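You operate a simulated robot arm through the tools that you are given. There is no shell and no other tool. Be economical: measure what you need, move in short steps, check, and stop when the job is done.

Carry out the task below with a simulated robot arm. There is one attempt and no reset: what you move stays moved.

## Task
Level the scale, tare it and check it with the weight.
Fine: move the teal scoop from the deck to the bench and turn the grey knob on the scale till the bubble lies in its ring before you press the tare button; then stand the weight on the deck.

It is judged by the outcome, as a careful person would: the job done as asked, and still so three seconds after it is handed in. It fails if anything else is knocked over, pushed out of place, dropped, spilled or broken.

## Robot
A 6-joint arm with a two-finger parallel gripper, fixed in place. Base frame: the origin is at the foot of the arm, x ahead of it, y to its left, z up; the work surface is at about z = 620. Units: mm, rad, N and s.
With the tool pointing down near the work surface it reaches from about 140 to 600 mm from the base axis. Its first joint turns from -1.152 to 1.152 rad. Payload 2.7 kg.
The TCP is the grasp point between the finger pads, 23 mm short of the fingertips. In the tool frame z runs along the fingers and y along their closing line. The gripper opens to 94 mm. The fingers are 38 mm wide and 10 mm thick; the gripper's body (54 by 96 mm) begins 39 mm behind the TCP.
Orientation is that of the tool frame in the base frame, as [roll, pitch, yaw] about the fixed x, y, z axes, in that order (R = Rz(yaw) Ry(pitch) Rx(roll)). With the fingers straight down and closing along the base's y, the tool's x points along the base's -x, its y along +y and its z along -z.

## Interface
- The arm moves only by the tool servo_tool. Its argument "deltas" is a list of rows, each a list of 7 numbers: the turn, a rotation vector about the tool's x, y, z in units of 4 degrees (1.0 is 4 degrees), then the shift along the tool's x, y, z in units of 50 mm (1.0 is 50 mm), then the gripper command, from -1 (fully open) to 1 (shut), values between in proportion. In form: [[rx, ry, rz, x, y, z, grip], ...]. A call has 1 to 8 rows; each row shifts and turns the commanded pose from where the row before left it, along the tool's axes as they then stand. A call with a number of a shift or a turn outside -1 to 1 is refused whole. Rows are played at 5 a second. More than 50 mm and 0.15 rad between two rows, or a gripper value outside its range, and nothing of the call is played. Where a pose cannot be reached the arm comes as near as it can. A force on the tool above 40 N (or 10 N above the force at the start of the call, whichever is more), or a blocked arm, ends the call early, and 0.2 s more pass. Each finger travels about 45 mm/s and halts on what it meets, pressing with about 27 N; the grip force reading is that of the motor and also rises with nothing between the fingers. The clock runs only during rows and for 0.2 s after the last one: add rows that do not move to give the fingers time. It gives the time, the measured TCP pose, the force on the tool (base axes), the opening and the grip force at its end, in the units of the frame above (readings bear some noise), and new pictures: "views" is both (left out), scene, wrist or none.
- Cameras (640 x 400 px; columns grow to the right, rows downward): "scene" is fixed at [77.8, -433.7, 1376.4]; the picture's right is [0.78, -0.63, 0.00], its down [-0.48, -0.59, -0.65] and it looks along [0.41, 0.51, -0.76] (base axes); focal length 301 px, centre (320, 200). "wrist" rides on the gripper at [86, 16, -74] in the tool frame; the picture's right is [-0.18, 0.98, 0.00], its down [-0.58, -0.11, -0.81] and it looks along [-0.79, -0.15, 0.59] (tool axes); focal length 243 px, centre (320, 200). There is no depth. A picture from a camera that has moved, and an enlarged one, comes with that camera's place and axes in the base frame and with its lens. The place of the scene camera against the robot may be out by one fixed shift of up to 18 mm in any direction.
- enlarge(camera, box): a new picture of the part [left, top, right, bottom] of that camera's present view, enlarged. The clock stands still meanwhile.
- hand_in(): hands the job in; it is judged then, once.

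Work in short steps. Places have to be worked out from the pictures, the camera data and where the tool is seen: move nearer, look again, correct. Check each grasp and each placing, and mend what went wrong. You have 120 turns and 170 pictures in all, those below and enlarged ones among them. Open the gripper and draw the arm clear of the work before you hand the job in, unless the task says otherwise; then end with one line.

The tools are called as name(argument=value, ...) on one line, values as JSON. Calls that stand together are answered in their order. servo_tool: Moves the arm, as the interface text tells. Its arguments: {"type":"object","properties":{"deltas":{"type":"array"},"views":{"type":"string","enum":["both","scene","wrist","none"]}},"required":["deltas"]} The other tools are called the same way: enlarge (camera, box) takes an enlarged picture of a part of a camera's view; hand_in () hands the job in.

At the start:

```text
clock: 0.0
position: [402.2, 203.8, 940.9]
ee_rot: [-3.141, 0.0, -3.141]
force: [-0.9, 0.6, 0.2]
gripper_width: 94.0
grasp_force: 0.0
```

scene: 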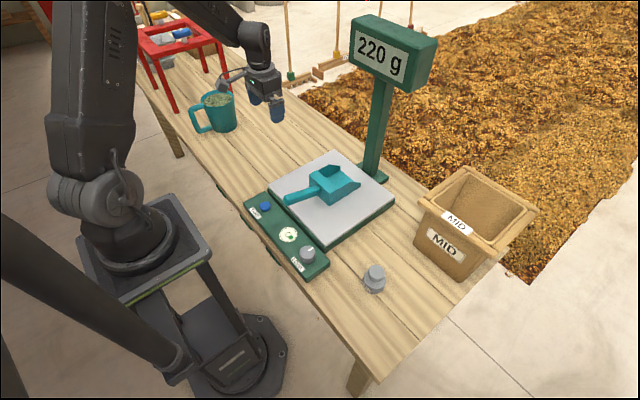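
wrist: 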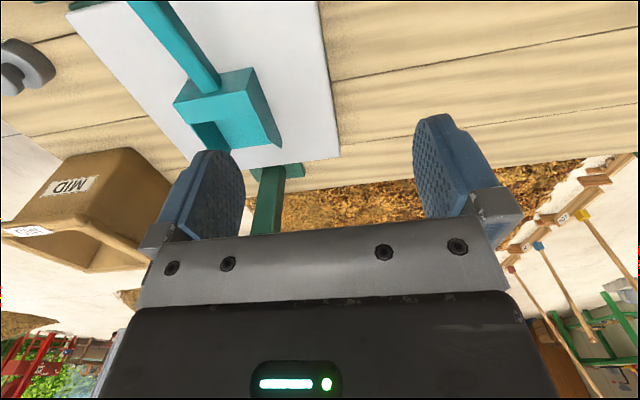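

I'll start with close looks at the scale panel, bubble and scoop.

enlarge(camera="scene", box=[230, 140, 400, 300])

enlarge(camera="scene", box=[240, 190, 340, 280])

```text
2.50 times, centred on (315, 220) of scene
camera zoom: at [77.8, -433.7, 1376.4], right [0.78, -0.63, 0.0], down [-0.48, -0.59, -0.65], along [0.41, 0.51, -0.76], focal length 753 px, centre (332, 150)
```

zoom: 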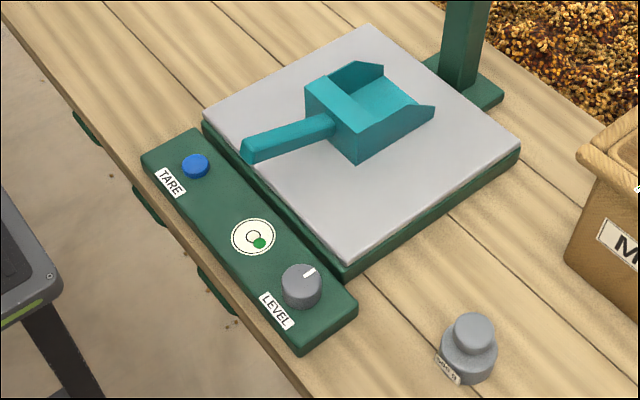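

```text
4.44 times, centred on (290, 235) of scene
camera zoom: at [77.8, -433.7, 1376.4], right [0.78, -0.63, 0.0], down [-0.48, -0.59, -0.65], along [0.41, 0.51, -0.76], focal length 1339 px, centre (453, 44)
```

zoom: 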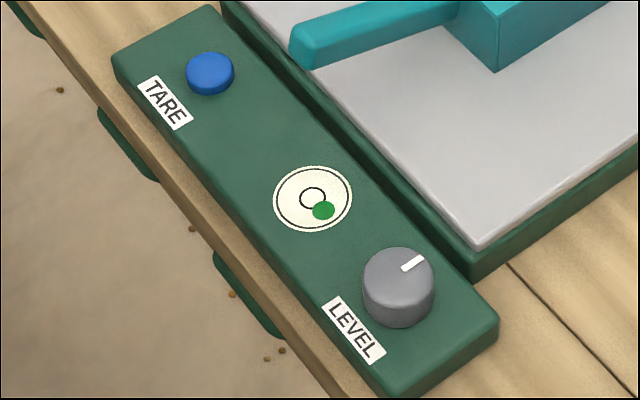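

Rough estimates from the scene picture: the panel runs along y at x≈320, with the knob near y −78 and tare near y 140. The deck spans x 370–645 and y −100 to 190, and the scoop handle runs roughly from (374,98) to (479,65). I'll move above the handle and look.

servo_tool(deltas=[[0, 0, 0, 0.2, -0.6, 0.6, -1], [0, 0, 0, 0.2, -0.6, 0.6, -1], [0, 0, 0, 0, -0.6, 0.6, -1], [0, 0, 0, 0, -0.6, 0.6, -1], [0, 0, 0, 0, 0, 0, -1]])

```text
clock: 1.2
position: [381.8, 83.7, 820.6]
ee_rot: [-3.141, 0.001, -3.141]
force: [-0.6, 0.2, -0.1]
gripper_width: 94.1
grasp_force: 0.0
camera wrist: at [295.7, 100.8, 896.7], right [0.18, 0.98, 0.0], down [0.58, -0.11, 0.81], along [0.79, -0.15, -0.59], focal length 243 px, centre (320, 200)
```

scene: 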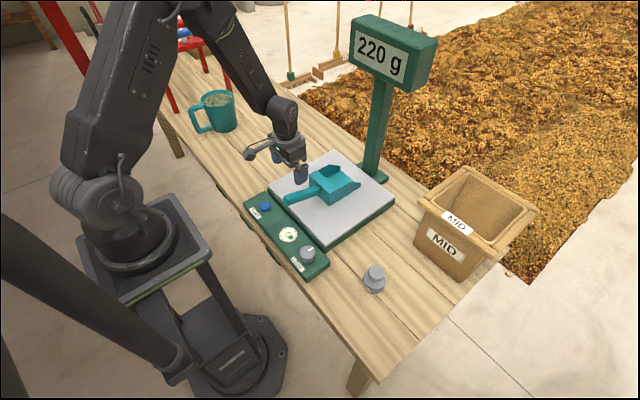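
wrist: 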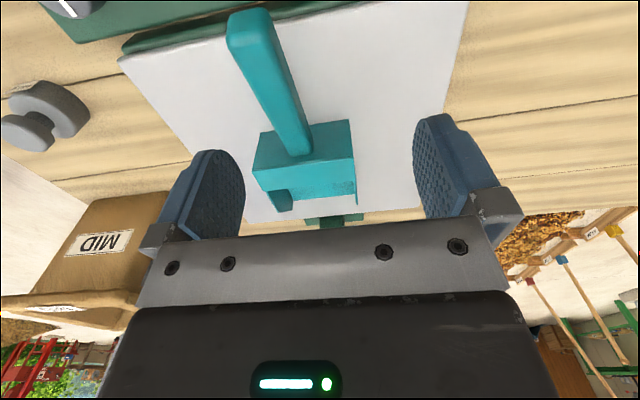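

The two cameras agree if the handle slopes up towards the base: its end is near (345,53,735) and the joint with the bowl near (467,45,705). I'll move over it, a bit above.

servo_tool(deltas=[[0, 0, 0, -0.38, -0.37, 0.4, -1], [0, 0, 0, -0.38, -0.37, 0.4, -1], [0, 0, 0, 0, 0, 0.2, -1], [0, 0, 0, 0, 0, 0, -1]])

enlarge(camera="scene", box=[250, 120, 390, 220])

```text
clock: 2.2
position: [419.3, 47.3, 770.7]
ee_rot: [-3.141, 0.0, -3.141]
force: [0.4, -0.4, 0.0]
gripper_width: 93.9
grasp_force: 0.0
camera wrist: at [334.7, 65.5, 846.0], right [0.18, 0.98, 0.0], down [0.58, -0.11, 0.81], along [0.79, -0.15, -0.59], focal length 243 px, centre (320, 200)
```

scene: 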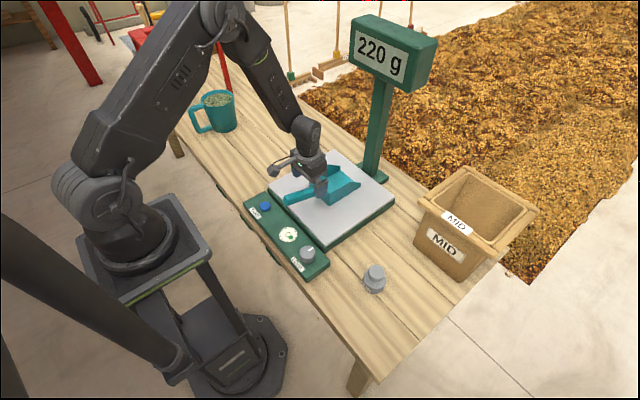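
wrist: 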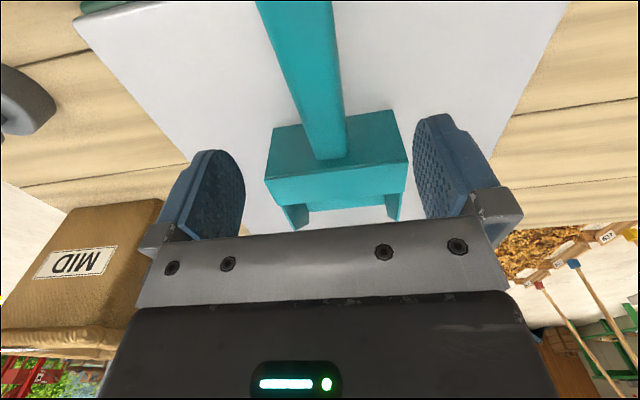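

```text
4.00 times, centred on (320, 170) of scene
camera zoom: at [77.8, -433.7, 1376.4], right [0.78, -0.63, 0.0], down [-0.48, -0.59, -0.65], along [0.41, 0.51, -0.76], focal length 1205 px, centre (320, 320)
```

zoom: 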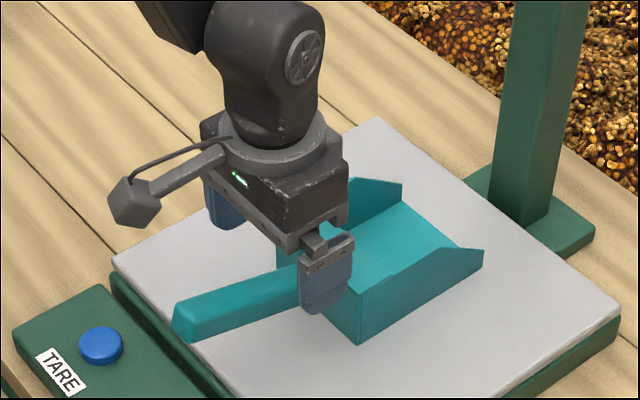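

The handle is centred at y≈50 with no yaw, and its top near x=420 is at z≈718. I'll lower straight down in two steps and then close.

servo_tool(deltas=[[0, 0, 0, 0, 0.05, 0.6, -1], [0, 0, 0, 0, 0, 0.6, -1], [0, 0, 0, 0, 0, 0, -1]])

enlarge(camera="scene", box=[250, 120, 390, 220])

```text
clock: 3.0
position: [419.5, 48.3, 711.5]
ee_rot: [-3.141, -0.001, 3.141]
force: [-0.2, 0.7, -0.1]
gripper_width: 94.1
grasp_force: 0.0
camera wrist: at [334.6, 66.0, 785.8], right [0.18, 0.98, 0.0], down [0.58, -0.11, 0.81], along [0.79, -0.15, -0.59], focal length 243 px, centre (320, 200)
```

scene: 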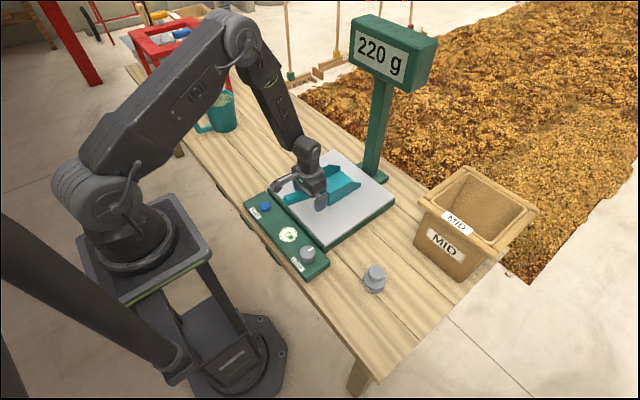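
wrist: 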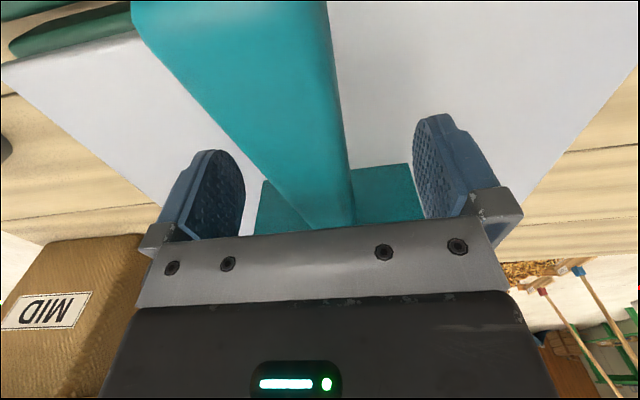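

```text
4.00 times, centred on (320, 170) of scene
camera zoom: at [77.8, -433.7, 1376.4], right [0.78, -0.63, 0.0], down [-0.48, -0.59, -0.65], along [0.41, 0.51, -0.76], focal length 1205 px, centre (320, 320)
```

zoom: 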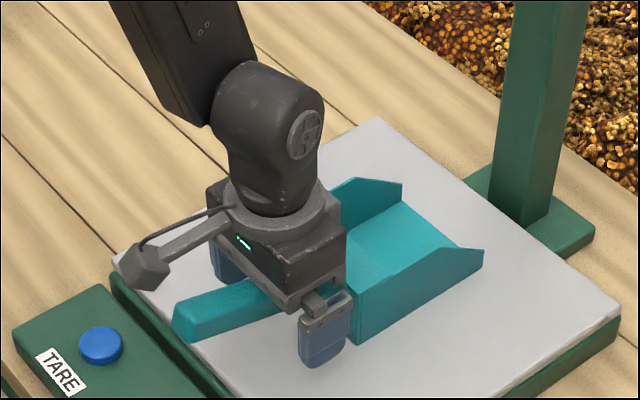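

The fingers straddle the handle with no contact force, so I'll close and let them settle.

servo_tool(deltas=[[0, 0, 0, 0, 0, 0, 1], [0, 0, 0, 0, 0, 0, 1], [0, 0, 0, 0, 0, 0, 1], [0, 0, 0, 0, 0, 0, 1], [0, 0, 0, 0, 0, 0, 1], [0, 0, 0, 0, 0, 0, 1]], views="wrist")

```text
clock: 4.4
position: [420.8, 48.1, 711.3]
ee_rot: [3.141, 0.0, 3.141]
force: [-1.1, 1.7, 1.9]
gripper_width: 25.7
grasp_force: 27.0
camera wrist: at [334.6, 66.0, 786.2], right [0.18, 0.98, 0.0], down [0.58, -0.11, 0.81], along [0.79, -0.15, -0.59], focal length 243 px, centre (320, 200)
```

wrist: 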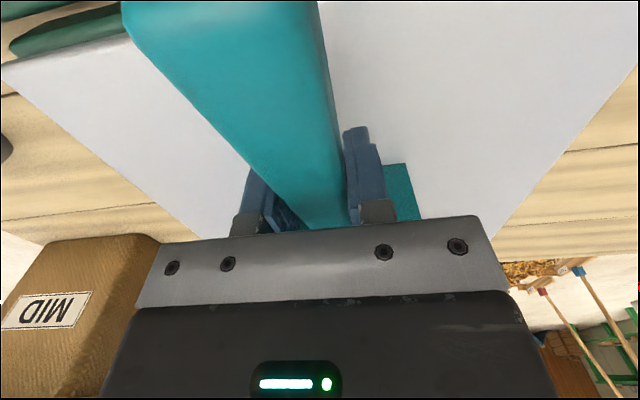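

Gripped at 25.7 mm, so I'll lift straight up.

servo_tool(deltas=[[0, 0, 0, 0, 0, -0.3, 1], [0, 0, 0, 0, 0, -0.6, 1], [0, 0, 0, 0, 0, -0.6, 1], [0, 0, 0, 0, 0, -0.3, 1], [0, 0, 0, 0, 0, 0, 1]])

enlarge(camera="scene", box=[230, 100, 390, 280])

```text
clock: 5.6
position: [420.6, 48.8, 801.1]
ee_rot: [3.139, 0.0, 3.141]
force: [-0.2, -0.5, -2.2]
gripper_width: 25.9
grasp_force: 26.9
camera wrist: at [335.7, 66.9, 876.7], right [0.18, 0.98, 0.0], down [0.58, -0.11, 0.81], along [0.79, -0.15, -0.59], focal length 243 px, centre (320, 200)
```

scene: 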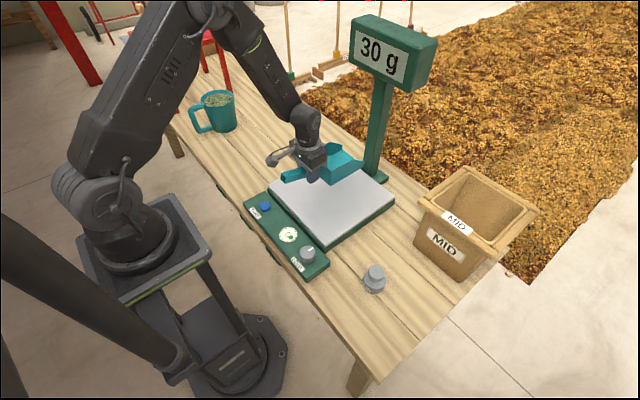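
wrist: 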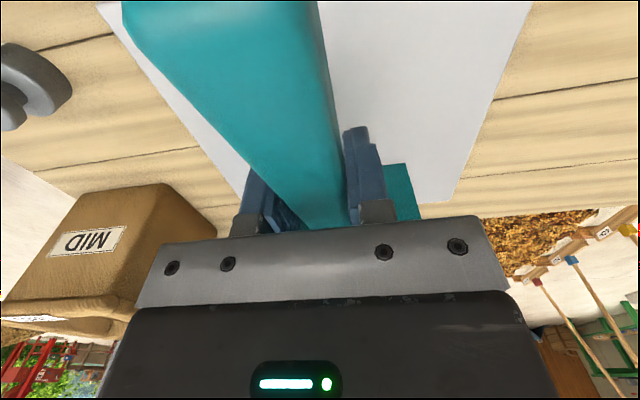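

```text
2.22 times, centred on (310, 190) of scene
camera zoom: at [77.8, -433.7, 1376.4], right [0.78, -0.63, 0.0], down [-0.48, -0.59, -0.65], along [0.41, 0.51, -0.76], focal length 669 px, centre (342, 222)
```

zoom: 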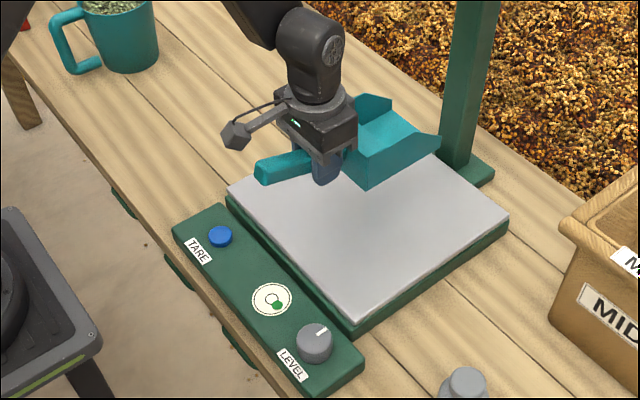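

The scoop is clear and the display fell to 30 g. I'll carry it in +y to the empty bench at y≈319, between scale and mug.

servo_tool(deltas=[[0, 0, 0, 0, 0.6, 0, 1], [0, 0, 0, 0, 0.9, 0, 1], [0, 0, 0, 0, 0.9, 0, 1], [0, 0, 0, 0, 0.9, 0, 1], [0, 0, 0, 0, 0.9, 0, 1], [0, 0, 0, 0, 0.8, 0, 1], [0, 0, 0, 0, 0.4, 0, 1], [0, 0, 0, 0, 0, 0, 1]], views="scene")

```text
clock: 7.4
position: [420.7, 320.9, 798.7]
ee_rot: [3.141, 0.0, 3.141]
force: [0.3, -0.5, -1.2]
gripper_width: 25.8
grasp_force: 27.4
```

scene: 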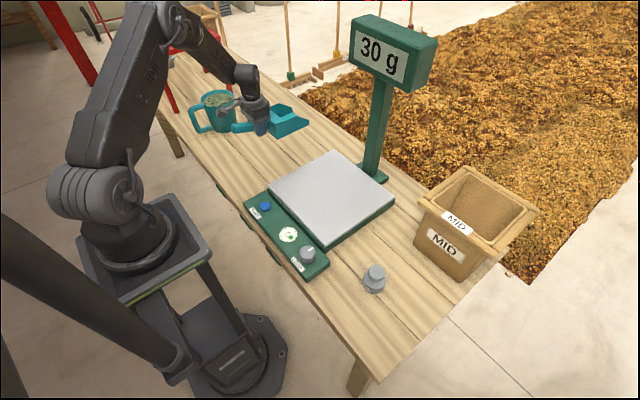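

It's over open bench, well short of the mug. I'll lower to about 690 and look.

servo_tool(deltas=[[0, 0, 0, 0, 0, 0.6, 1], [0, 0, 0, 0, 0, 0.7, 1], [0, 0, 0, 0, 0, 0.6, 1], [0, 0, 0, 0, 0, 0.3, 1], [0, 0, 0, 0, 0, 0, 1]])

enlarge(camera="scene", box=[180, 70, 340, 190])

```text
clock: 8.6
position: [422.5, 319.8, 689.8]
ee_rot: [3.141, 0.002, 3.141]
force: [-0.8, 0.0, -1.6]
gripper_width: 26.1
grasp_force: 26.7
camera wrist: at [336.2, 337.5, 766.0], right [0.18, 0.98, 0.0], down [0.58, -0.11, 0.81], along [0.79, -0.15, -0.59], focal length 243 px, centre (320, 200)
```

scene: 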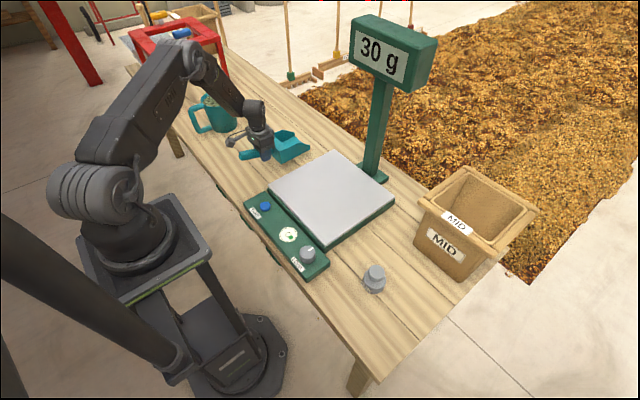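
wrist: 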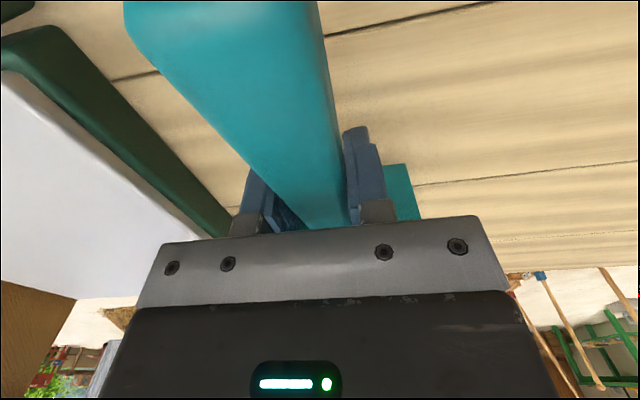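

```text
3.33 times, centred on (260, 130) of scene
camera zoom: at [77.8, -433.7, 1376.4], right [0.78, -0.63, 0.0], down [-0.48, -0.59, -0.65], along [0.41, 0.51, -0.76], focal length 1004 px, centre (520, 433)
```

zoom: 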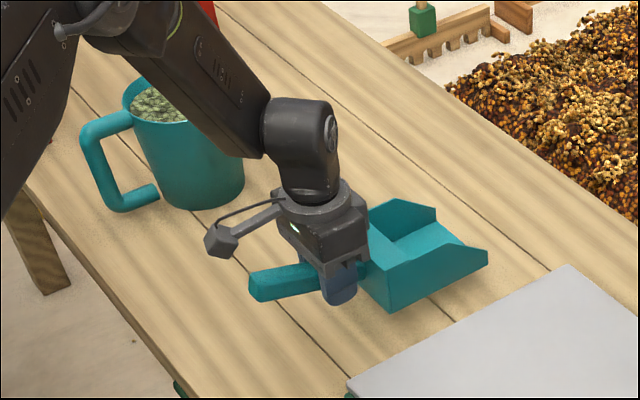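

About 20–25 mm remains. I'll lower in small steps until contact shows.

servo_tool(deltas=[[0, 0, 0, 0, 0, 0.15, 1], [0, 0, 0, 0, 0, 0.1, 1], [0, 0, 0, 0, 0, 0.06, 1], [0, 0, 0, 0, 0, 0, 1]], views="scene")

```text
clock: 9.6
position: [420.6, 319.1, 675.0]
ee_rot: [-3.14, 0.0, 3.142]
force: [0.4, 0.3, -1.5]
gripper_width: 25.9
grasp_force: 27.0
```

scene: 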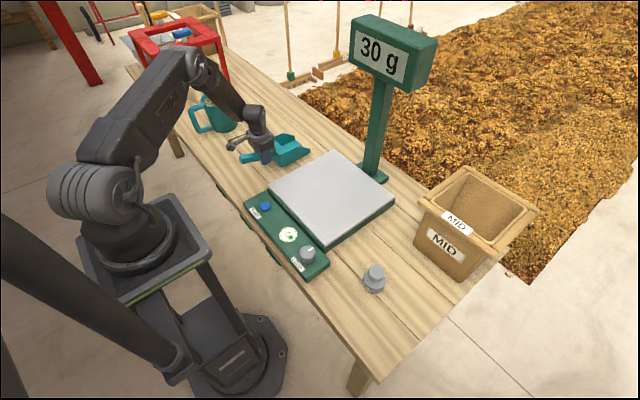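

No contact yet, so I'll continue in 2 mm steps.

servo_tool(deltas=[[0, 0, 0, 0, 0, 0.06, 1], [0, 0, 0, 0, 0, 0.04, 1], [0, 0, 0, 0, 0, 0, 1]], views="none")

servo_tool(deltas=[[0, 0, 0, 0, 0, 0.04, 1], [0, 0, 0, 0, 0, 0, 1]], views="none")

servo_tool(deltas=[[0, 0, 0, 0, 0, 0.04, 1], [0, 0, 0, 0, 0, 0, 1]], views="scene")

```text
clock: 10.4
position: [420.5, 319.6, 669.4]
ee_rot: [3.141, 0.0, 3.141]
force: [0.2, 0.0, -1.5]
gripper_width: 25.7
grasp_force: 27.5
```

```text
clock: 11.0
position: [421.1, 319.1, 667.7]
ee_rot: [3.141, 0.001, 3.142]
force: [0.4, -0.6, -2.7]
gripper_width: 25.8
grasp_force: 27.0
```

```text
clock: 11.6
position: [420.1, 318.8, 666.2]
ee_rot: [3.141, -0.001, 3.141]
force: [0.0, 0.5, -2.3]
gripper_width: 25.6
grasp_force: 27.3
```

scene: 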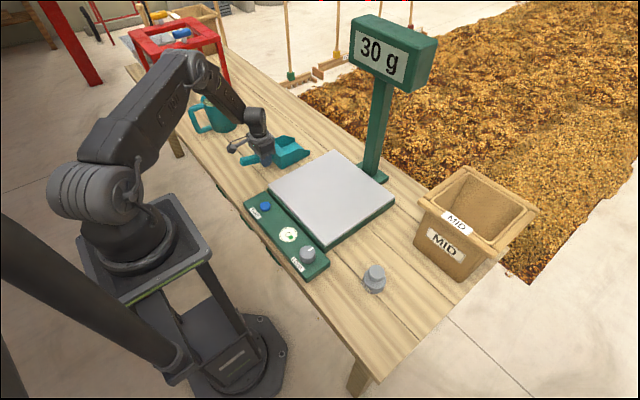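

servo_tool(deltas=[[0, 0, 0, 0, 0, 0.05, 1], [0, 0, 0, 0, 0, 0, 1]], views="none")

enlarge(camera="scene", box=[220, 90, 330, 180])

```text
clock: 12.2
position: [419.9, 320.5, 663.0]
ee_rot: [-3.14, 0.001, -3.141]
force: [1.4, -0.5, -1.2]
gripper_width: 25.7
grasp_force: 26.8
```

```text
4.44 times, centred on (275, 135) of scene
camera zoom: at [77.8, -433.7, 1376.4], right [0.78, -0.63, 0.0], down [-0.48, -0.59, -0.65], along [0.41, 0.51, -0.76], focal length 1339 px, centre (520, 489)
```

zoom: 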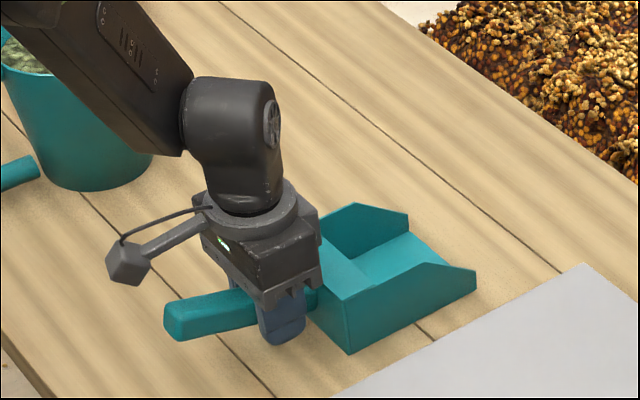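

It is nearly down, so I'll continue in 2 mm steps.

servo_tool(deltas=[[0, 0, 0, 0, 0, 0.04, 1], [0, 0, 0, 0, 0, 0, 1]], views="none")

servo_tool(deltas=[[0, 0, 0, 0, 0, 0.04, 1], [0, 0, 0, 0, 0, 0, 1]], views="none")

enlarge(camera="scene", box=[220, 90, 330, 180])

```text
clock: 12.8
position: [421.8, 320.0, 660.8]
ee_rot: [3.141, 0.0, 3.141]
force: [0.5, -0.5, -1.0]
gripper_width: 25.8
grasp_force: 27.1
```

```text
clock: 13.4
position: [419.9, 320.4, 661.6]
ee_rot: [3.14, 0.004, 3.141]
force: [-9.1, -3.8, 22.3]
gripper_width: 25.6
grasp_force: 27.2
```

```text
4.44 times, centred on (275, 135) of scene
camera zoom: at [77.3, -434.0, 1376.3], right [0.78, -0.63, 0.0], down [-0.47, -0.59, -0.65], along [0.41, 0.51, -0.76], focal length 1339 px, centre (520, 489)
```

zoom: 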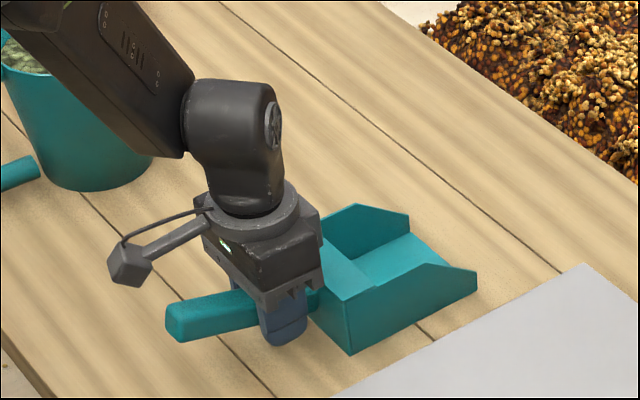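

Contact at TCP z≈661, which puts the deck about 50 mm above the bench. I'll ease up 1.5 mm, release, then rise.

servo_tool(deltas=[[0, 0, 0, 0, 0, -0.03, 1], [0, 0, 0, 0, 0, 0, -1], [0, 0, 0, 0, 0, 0, -1], [0, 0, 0, 0, 0, 0, -1], [0, 0, 0, 0, 0, 0, -1], [0, 0, 0, 0, 0, 0, -1]], views="none")

servo_tool(deltas=[[0, 0, 0, 0, 0, -0.4, -1], [0, 0, 0, 0, 0, -0.9, -1], [0, 0, 0, 0, 0, -0.9, -1], [0, 0, 0, 0, 0, -0.6, -1], [0, 0, 0, 0, 0, 0, -1]], views="scene")

enlarge(camera="scene", box=[220, 90, 330, 180])

```text
clock: 14.8
position: [421.3, 319.6, 660.5]
ee_rot: [3.14, 0.0, 3.141]
force: [0.0, -0.7, 0.4]
gripper_width: 94.0
grasp_force: 0.0
```

```text
clock: 16.0
position: [422.5, 321.5, 799.9]
ee_rot: [3.141, 0.001, 3.14]
force: [0.4, -0.6, 0.9]
gripper_width: 93.9
grasp_force: 0.1
```

scene: 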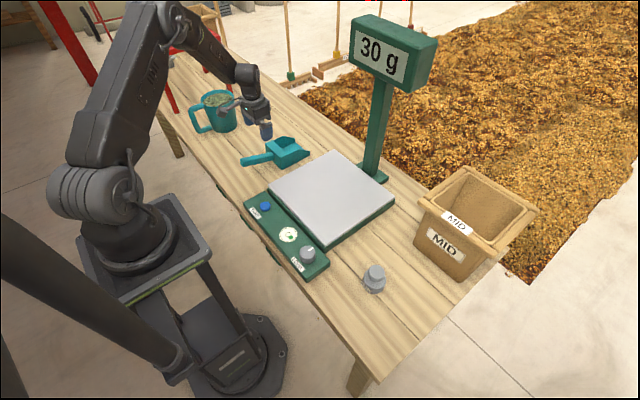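

```text
4.44 times, centred on (275, 135) of scene
camera zoom: at [77.8, -433.7, 1376.4], right [0.78, -0.63, 0.0], down [-0.48, -0.59, -0.65], along [0.41, 0.51, -0.76], focal length 1339 px, centre (520, 489)
```

zoom: 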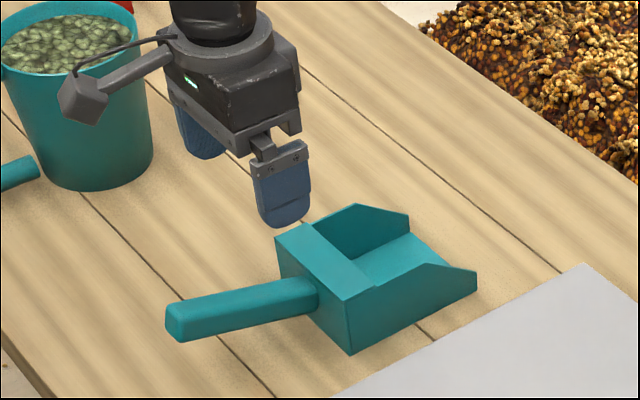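

The scoop stands well on the bench. Next I'll move behind and above the panel so the wrist camera sees the knob and bubble.

servo_tool(deltas=[[0, 0, 0, 0.3, -0.7, -0.3, -1], [0, 0, 0, 0.45, -0.8, -0.2, -1], [0, 0, 0, 0.45, -0.8, -0.2, -1], [0, 0, 0, 0.45, -0.8, -0.2, -1], [0, 0, 0, 0.45, -0.8, -0.2, -1], [0, 0, 0, 0.45, -0.8, 0, -1], [0, 0, 0, 0.45, -0.8, 0, -1], [0, 0, 0, 0, 0, 0, -1]], views="none")

servo_tool(deltas=[[0, 0, 0, 0.3, -0.8, 0, -1], [0, 0, 0, 0.3, -0.8, 0, -1], [0, 0, 0, 0, -0.5, 0, -1], [0, 0, 0, 0, 0, 0, -1]])

```text
clock: 17.8
position: [271.2, 47.1, 858.9]
ee_rot: [3.141, 0.0, 3.142]
force: [-0.7, -0.4, 0.3]
gripper_width: 94.1
grasp_force: 0.1
```

```text
clock: 18.8
position: [240.5, -61.3, 857.4]
ee_rot: [3.141, 0.001, -3.14]
force: [-0.4, -0.3, -0.2]
gripper_width: 94.0
grasp_force: 0.1
camera wrist: at [154.2, -43.6, 932.9], right [0.18, 0.98, 0.0], down [0.58, -0.11, 0.81], along [0.79, -0.15, -0.59], focal length 243 px, centre (320, 200)
```

scene: 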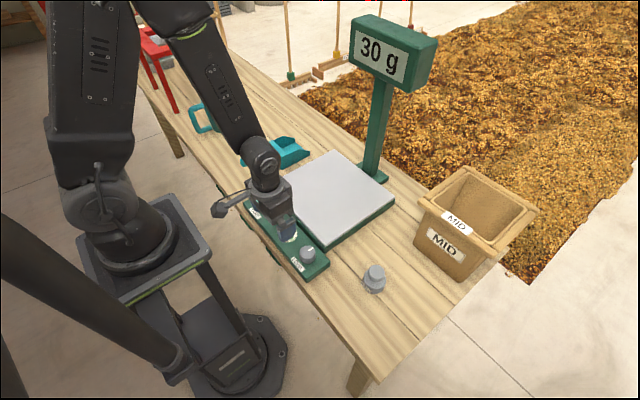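
wrist: 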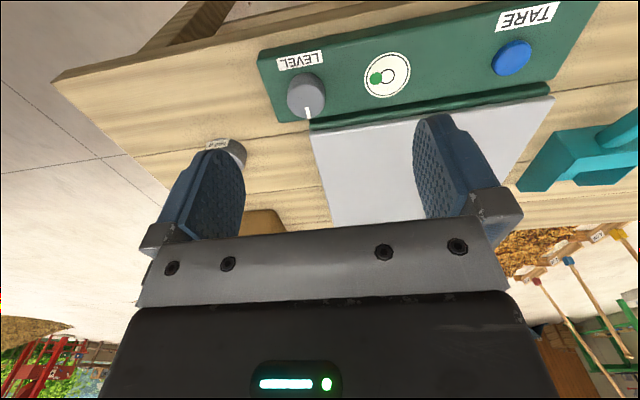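

enlarge(camera="wrist", box=[250, 0, 570, 140])

```text
2.00 times, centred on (410, 70) of wrist
camera zoom: at [154.2, -43.6, 932.9], right [0.18, 0.98, 0.0], down [0.58, -0.11, 0.81], along [0.79, -0.15, -0.59], focal length 485 px, centre (140, 460)
```

zoom: 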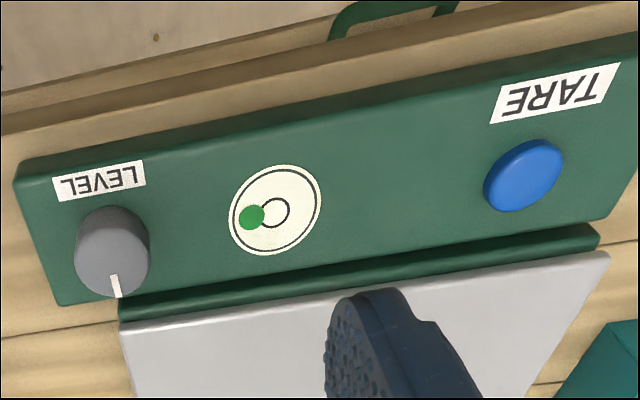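

Combining both cameras, the knob is about 40 mm across at roughly (314,−88) with its top at z≈667, and tare is near (314,139). The bubble sits on the knob side (−y) of its ring. I'll hover above the knob and check alignment.

servo_tool(deltas=[[0, 0, 0, -0.5, -0.2, 0.5, -1], [0, 0, 0, -0.5, -0.2, 0.8, -1], [0, 0, 0, -0.47, -0.14, 0.8, -1], [0, 0, 0, 0, 0, 0.6, -1], [0, 0, 0, 0, 0, 0, -1]])

enlarge(camera="scene", box=[250, 200, 360, 290])

```text
clock: 20.0
position: [314.8, -87.7, 718.6]
ee_rot: [3.141, 0.002, 3.141]
force: [0.7, 0.0, -0.3]
gripper_width: 93.7
grasp_force: 0.1
camera wrist: at [229.4, -68.8, 795.4], right [0.18, 0.98, 0.0], down [0.58, -0.11, 0.81], along [0.79, -0.15, -0.59], focal length 243 px, centre (320, 200)
```

scene: 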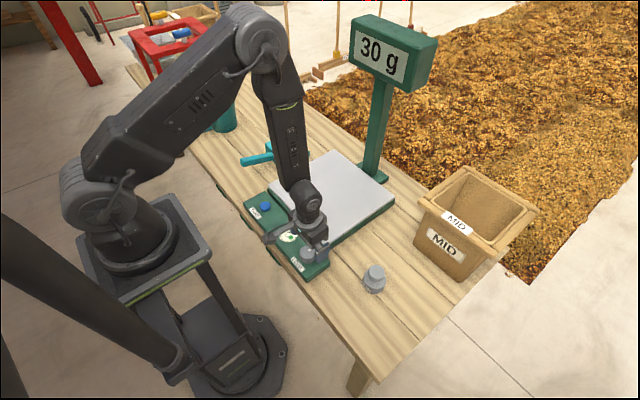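
wrist: 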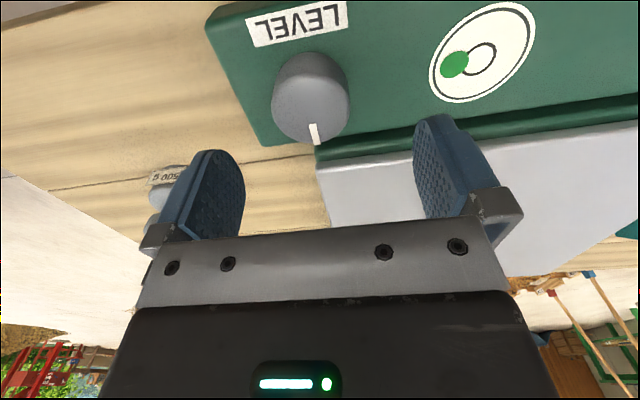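

```text
4.44 times, centred on (305, 245) of scene
camera zoom: at [77.8, -433.7, 1376.4], right [0.78, -0.63, 0.0], down [-0.48, -0.59, -0.65], along [0.41, 0.51, -0.76], focal length 1339 px, centre (387, 0)
```

zoom: 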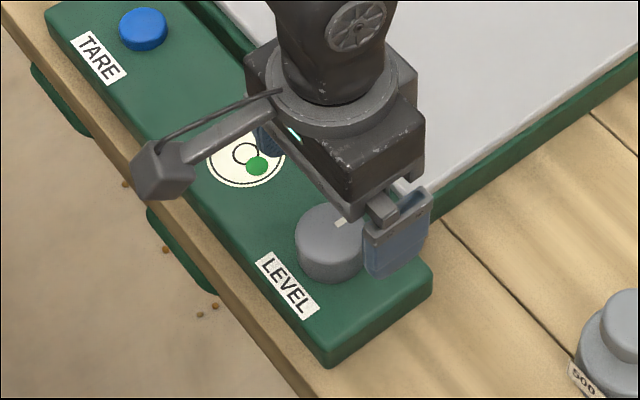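

The knob centre computes to about (313,−89.5). I'll lower around it so the tips end near z≈649, just above the panel, watching force.

servo_tool(deltas=[[0, 0, 0, 0.02, -0.04, 0.4, -1], [0, 0, 0, 0, 0, 0.4, -1], [0, 0, 0, 0, 0, 0.14, -1], [0, 0, 0, 0, 0, 0, -1]])

enlarge(camera="scene", box=[250, 200, 360, 290])

```text
clock: 21.0
position: [313.1, -88.9, 674.2]
ee_rot: [-3.141, -0.001, 3.14]
force: [0.0, 0.5, 1.2]
gripper_width: 93.7
grasp_force: 0.1
camera wrist: at [227.3, -71.6, 749.1], right [0.18, 0.98, 0.0], down [0.58, -0.11, 0.81], along [0.79, -0.15, -0.59], focal length 243 px, centre (320, 200)
```

scene: 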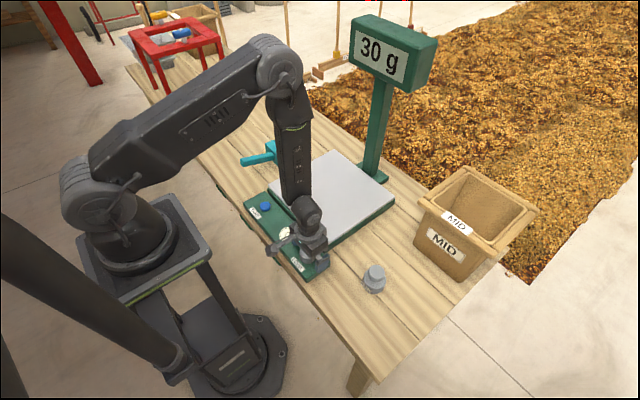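
wrist: 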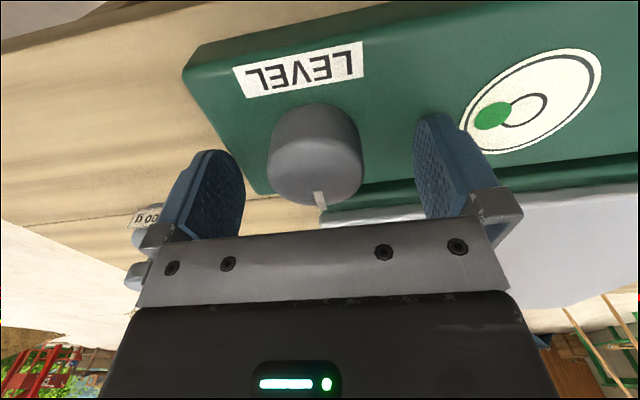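

```text
4.44 times, centred on (305, 245) of scene
camera zoom: at [77.8, -433.7, 1376.4], right [0.78, -0.63, 0.0], down [-0.48, -0.59, -0.65], along [0.41, 0.51, -0.76], focal length 1339 px, centre (387, 0)
```

zoom: 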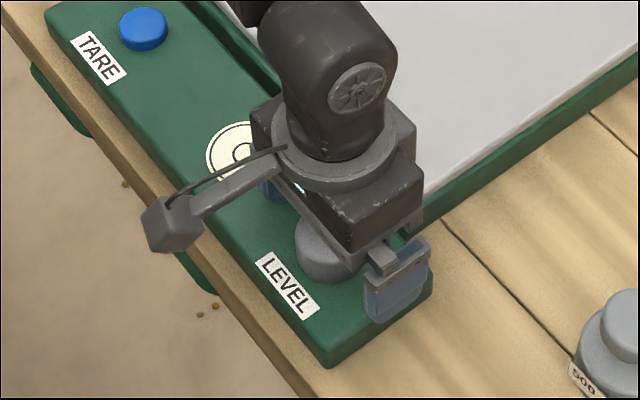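

Centring is good: the panel is at about z 643 and my tips are at 651. I'll go down 2 mm and close on the knob.

servo_tool(deltas=[[0, 0, 0, 0, 0, 0.04, -1], [0, 0, 0, 0, 0, 0, 1], [0, 0, 0, 0, 0, 0, 1], [0, 0, 0, 0, 0, 0, 1], [0, 0, 0, 0, 0, 0, 1], [0, 0, 0, 0, 0, 0, 1]])

enlarge(camera="wrist", box=[180, 20, 620, 240])

```text
clock: 21.5
position: [312.8, -90.2, 673.4]
ee_rot: [-3.141, 0.001, 3.141]
force: [-0.6, 0.1, 1.4]
gripper_width: 70.1
grasp_force: 0.8
stopped in row 2: the force on the tool passed its limit (the readings are from after the stop); the commanded pose is now the measured one
camera wrist: at [227.6, -71.8, 749.0], right [0.18, 0.98, 0.0], down [0.58, -0.11, 0.81], along [0.79, -0.15, -0.59], focal length 243 px, centre (320, 200)
```

scene: 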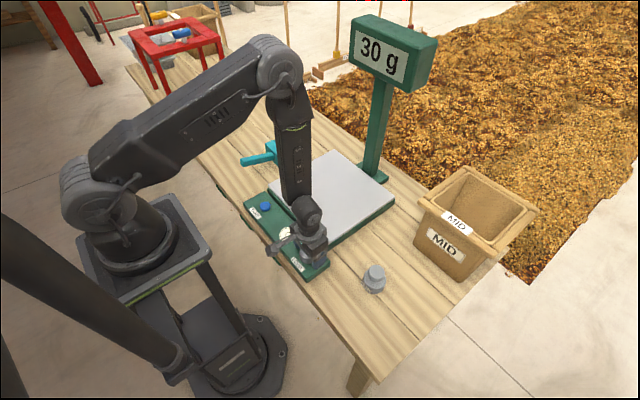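
wrist: 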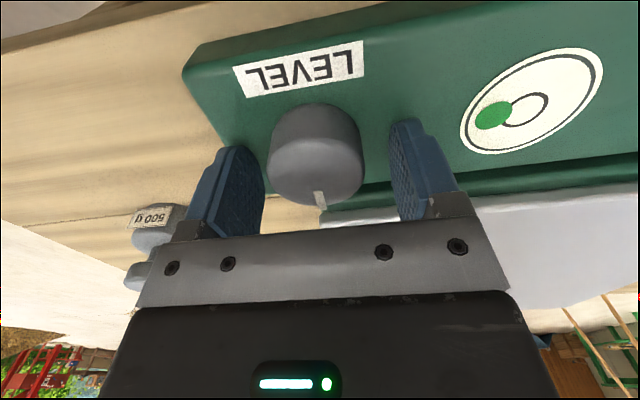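

```text
1.45 times, centred on (400, 130) of wrist
camera zoom: at [227.6, -71.8, 749.0], right [0.18, 0.98, 0.0], down [0.58, -0.11, 0.81], along [0.79, -0.15, -0.59], focal length 353 px, centre (204, 302)
```

zoom: 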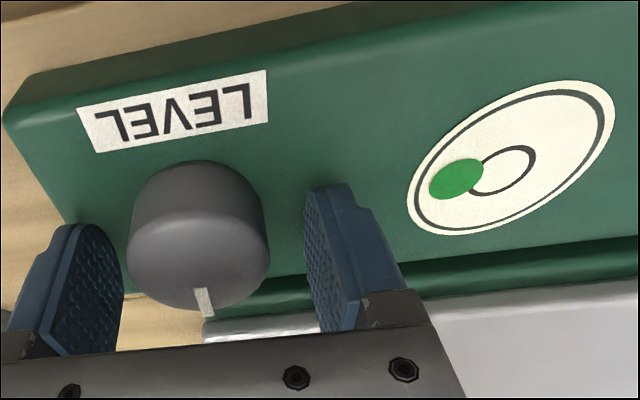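

The fingertips touched the panel at about z 650, so the panel is a bit higher than I judged. I'll rise 3 mm and close.

servo_tool(deltas=[[0, 0, 0, 0, 0, -0.06, 0.5], [0, 0, 0, 0, 0, 0, 1], [0, 0, 0, 0, 0, 0, 1], [0, 0, 0, 0, 0, 0, 1], [0, 0, 0, 0, 0, 0, 1]], views="wrist")

```text
clock: 22.7
position: [313.1, -89.2, 676.9]
ee_rot: [3.14, -0.001, -3.141]
force: [1.2, -4.5, -9.8]
gripper_width: 43.8
grasp_force: 44.9
camera wrist: at [227.8, -72.3, 751.7], right [0.18, 0.98, 0.0], down [0.58, -0.11, 0.81], along [0.79, -0.15, -0.59], focal length 243 px, centre (320, 200)
```

wrist: 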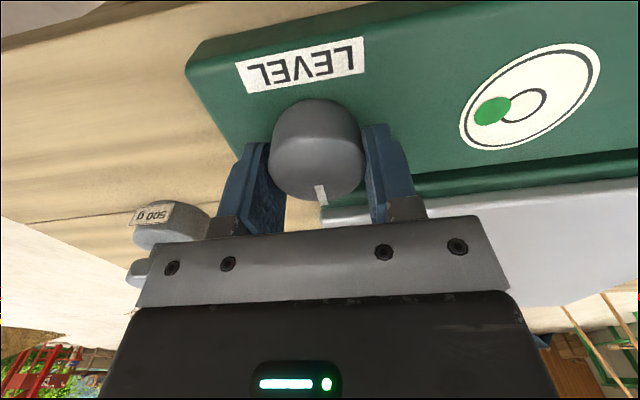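

I have the knob, 43.8 mm across. I'll turn 8° as a test and watch the bubble.

servo_tool(deltas=[[0, 0, 0.7, 0, 0, 0, 1], [0, 0, 0.7, 0, 0, 0, 1], [0, 0, 0.7, 0, 0, 0, 1], [0, 0, 0, 0, 0, 0, 1]], views="wrist")

enlarge(camera="wrist", box=[420, 20, 640, 180])

```text
clock: 23.7
position: [314.0, -91.0, 675.2]
ee_rot: [3.141, 0.001, 2.992]
force: [-0.1, -7.7, -3.1]
gripper_width: 43.9
grasp_force: 44.7
stopped in row 4: the force on the tool passed its limit (the readings are from after the stop); the commanded pose is now the measured one
camera wrist: at [231.0, -60.6, 751.6], right [0.33, 0.94, 0.0], down [0.56, -0.19, 0.81], along [0.76, -0.27, -0.59], focal length 243 px, centre (320, 200)
```

wrist: 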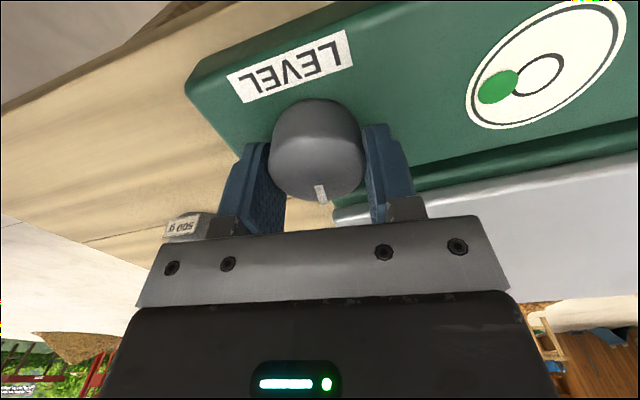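

```text
2.50 times, centred on (530, 100) of wrist
camera zoom: at [231.0, -60.6, 751.6], right [0.33, 0.94, 0.0], down [0.56, -0.19, 0.81], along [0.76, -0.27, -0.59], focal length 606 px, centre (-205, 450)
```

zoom: 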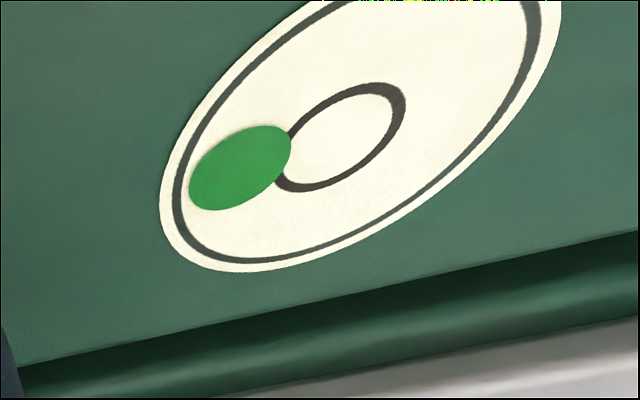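

Turning that way moved the bubble slightly further off, by about 0.035 of the disc in 8.4°, so I need the other direction. The knob does follow the gripper, so I'll turn back slowly.

servo_tool(deltas=[[0, 0, -0.6, 0, 0, 0, 1], [0, 0, -0.6, 0, 0, 0, 1], [0, 0, -0.6, 0, 0, 0, 1], [0, 0, -0.6, 0, 0, 0, 1], [0, 0, -0.6, 0, 0, 0, 1], [0, 0, -0.6, 0, 0, 0, 1], [0, 0, -0.6, 0, 0, 0, 1], [0, 0, 0, 0, 0, 0, 1]], views="wrist")

enlarge(camera="wrist", box=[420, 20, 640, 180])

```text
clock: 24.9
position: [314.0, -90.1, 676.9]
ee_rot: [3.142, 0.0, -3.087]
force: [1.1, 7.3, -0.8]
gripper_width: 43.9
grasp_force: 45.0
stopped in row 6: the force on the tool passed its limit (the readings are from after the stop); the commanded pose is now the measured one
camera wrist: at [227.0, -76.7, 751.7], right [0.13, 0.99, 0.0], down [0.59, -0.08, 0.81], along [0.8, -0.1, -0.59], focal length 243 px, centre (320, 200)
```

wrist: 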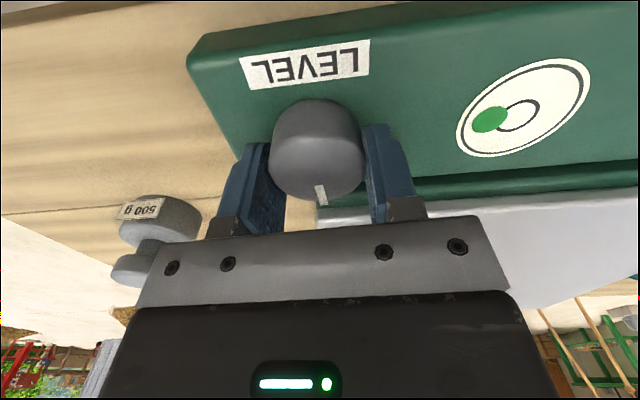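

```text
2.50 times, centred on (530, 100) of wrist
camera zoom: at [227.0, -76.7, 751.7], right [0.13, 0.99, 0.0], down [0.59, -0.08, 0.81], along [0.8, -0.1, -0.59], focal length 606 px, centre (-205, 450)
```

zoom: 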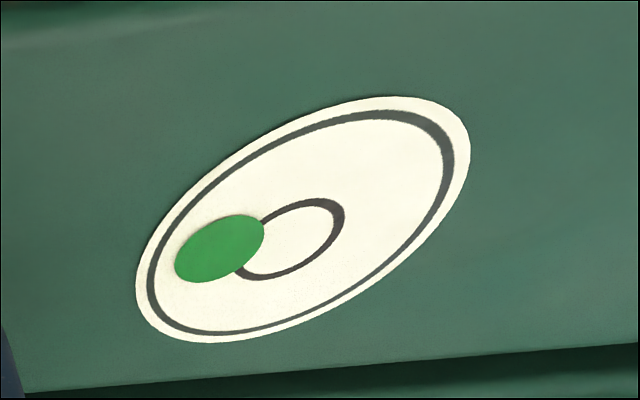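

The knob and bubble follow the right way, but side force in y builds up, which suggests the knob axis is about 3–4 mm nearer the base than my TCP. I'll loosen, shift back, pre-wind about +28°, and regrip.

servo_tool(deltas=[[0, 0, 0, 0, 0, 0, -0.15], [0, 0, 0, 0, 0, 0, -0.15], [0, 0, 0, 0.07, 0, 0, -0.15], [0, 0, 1, 0, 0, 0, -0.15], [0, 0, 1, 0, 0, 0, -0.15], [0, 0, 1, 0, 0, 0, -0.15], [0, 0, 1, 0, 0, 0, -0.15], [0, 0, 0, 0, 0, 0, -0.15]], views="none")

servo_tool(deltas=[[0, 0, 1, 0, 0, 0, -0.15], [0, 0, 1, 0, 0, 0, -0.15], [0, 0, 1, 0, 0, 0, -0.15], [0, 0, 0, 0, 0, 0, -0.15]], views="wrist")

```text
clock: 26.7
position: [310.4, -90.0, 676.0]
ee_rot: [-3.141, 0.002, 2.915]
force: [-0.8, 0.3, 1.5]
gripper_width: 54.3
grasp_force: 0.0
```

```text
clock: 27.7
position: [310.4, -89.9, 676.6]
ee_rot: [-3.141, 0.001, 2.708]
force: [0.4, -1.1, 0.0]
gripper_width: 54.1
grasp_force: 0.2
camera wrist: at [239.3, -37.2, 751.8], right [0.58, 0.81, 0.0], down [0.48, -0.34, 0.81], along [0.66, -0.47, -0.59], focal length 243 px, centre (320, 200)
```

wrist: 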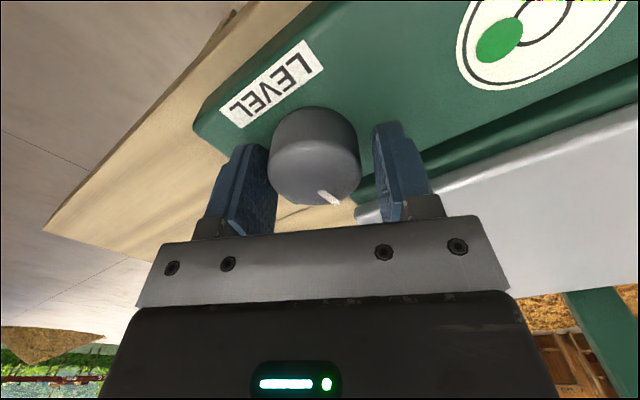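

Pre-wound with clearance all round, so I'll close on the knob again.

servo_tool(deltas=[[0, 0, 0, 0, 0, 0, 0.2], [0, 0, 0, 0, 0, 0, 0.2], [0, 0, 0, 0, 0, 0, 0.2], [0, 0, 0, 0, 0, 0, 0.2]], views="none")

servo_tool(deltas=[[0, 0, -0.6, 0, 0, 0, 0.2], [0, 0, -0.6, 0, 0, 0, 0.2], [0, 0, -0.6, 0, 0, 0, 0.2], [0, 0, -0.6, 0, 0, 0, 0.2], [0, 0, -0.6, 0, 0, 0, 0.2], [0, 0, -0.6, 0, 0, 0, 0.2], [0, 0, -0.6, 0, 0, 0, 0.2], [0, 0, 0, 0, 0, 0, 0.2]], views="wrist")

```text
clock: 28.7
position: [309.3, -90.1, 676.8]
ee_rot: [3.142, -0.002, 2.707]
force: [-10.9, -16.3, 5.8]
gripper_width: 46.4
grasp_force: 9.7
```

```text
clock: 30.5
position: [310.2, -90.5, 675.0]
ee_rot: [-3.14, 0.003, 3.002]
force: [-1.5, -15.8, 6.2]
gripper_width: 44.9
grasp_force: 7.7
camera wrist: at [227.8, -60.6, 751.3], right [0.32, 0.95, 0.0], down [0.56, -0.19, 0.81], along [0.77, -0.26, -0.59], focal length 243 px, centre (320, 200)
```

wrist: 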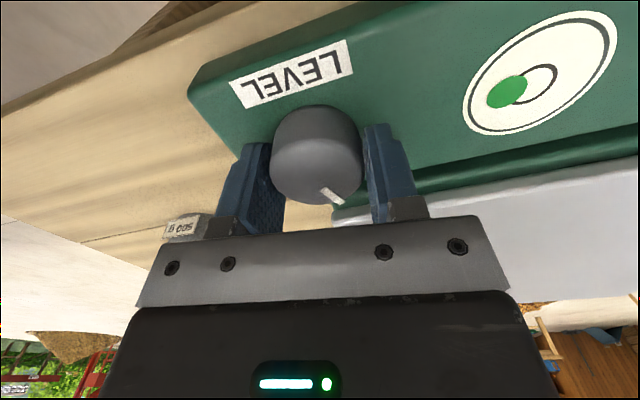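

Smooth this time, and the bubble is heading to its ring. A steady −16 N in y says the grip is about 1–2 mm off, so I'll ease −y slightly while turning on.

servo_tool(deltas=[[0, 0, 0, 0, -0.025, 0, 0.2], [0, 0, -0.6, 0, 0, 0, 0.2], [0, 0, -0.6, 0, 0, 0, 0.2], [0, 0, -0.6, 0, 0, 0, 0.2], [0, 0, -0.6, 0, 0, 0, 0.2], [0, 0, -0.6, 0, 0, 0, 0.2], [0, 0, -0.6, 0, 0, 0, 0.2], [0, 0, 0, 0, 0, 0, 0.2]], views="wrist")

enlarge(camera="wrist", box=[420, 20, 640, 180])

```text
clock: 32.1
position: [310.2, -90.1, 676.3]
ee_rot: [-3.138, 0.004, -3.042]
force: [2.3, 9.1, -0.7]
gripper_width: 44.0
grasp_force: 45.2
stopped in row 7: the force on the tool passed its limit (the readings are from after the stop); the commanded pose is now the measured one
camera wrist: at [223.4, -80.5, 751.2], right [0.09, 1.0, 0.0], down [0.59, -0.05, 0.81], along [0.81, -0.07, -0.59], focal length 243 px, centre (320, 200)
```

wrist: 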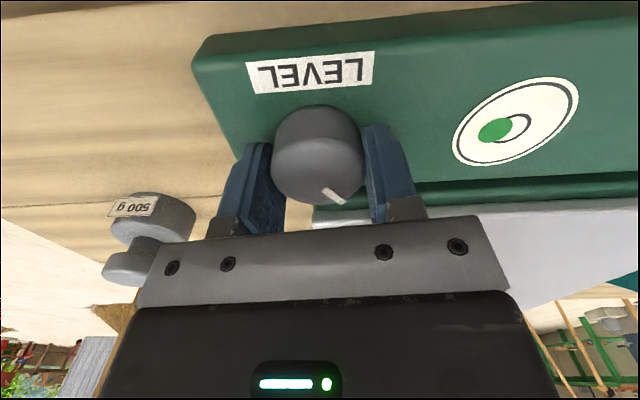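

```text
2.50 times, centred on (530, 100) of wrist
camera zoom: at [223.4, -80.5, 751.2], right [0.09, 1.0, 0.0], down [0.59, -0.05, 0.81], along [0.81, -0.07, -0.59], focal length 606 px, centre (-205, 450)
```

zoom: 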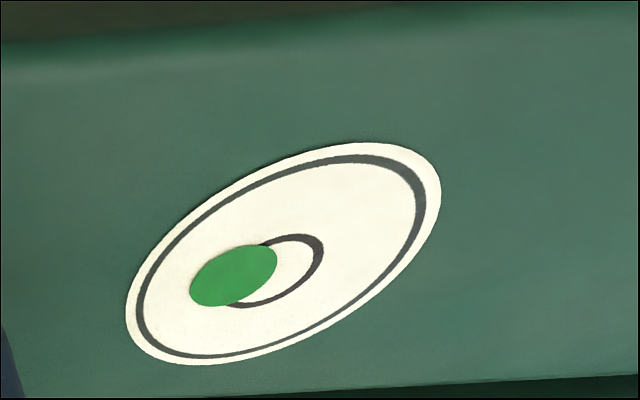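

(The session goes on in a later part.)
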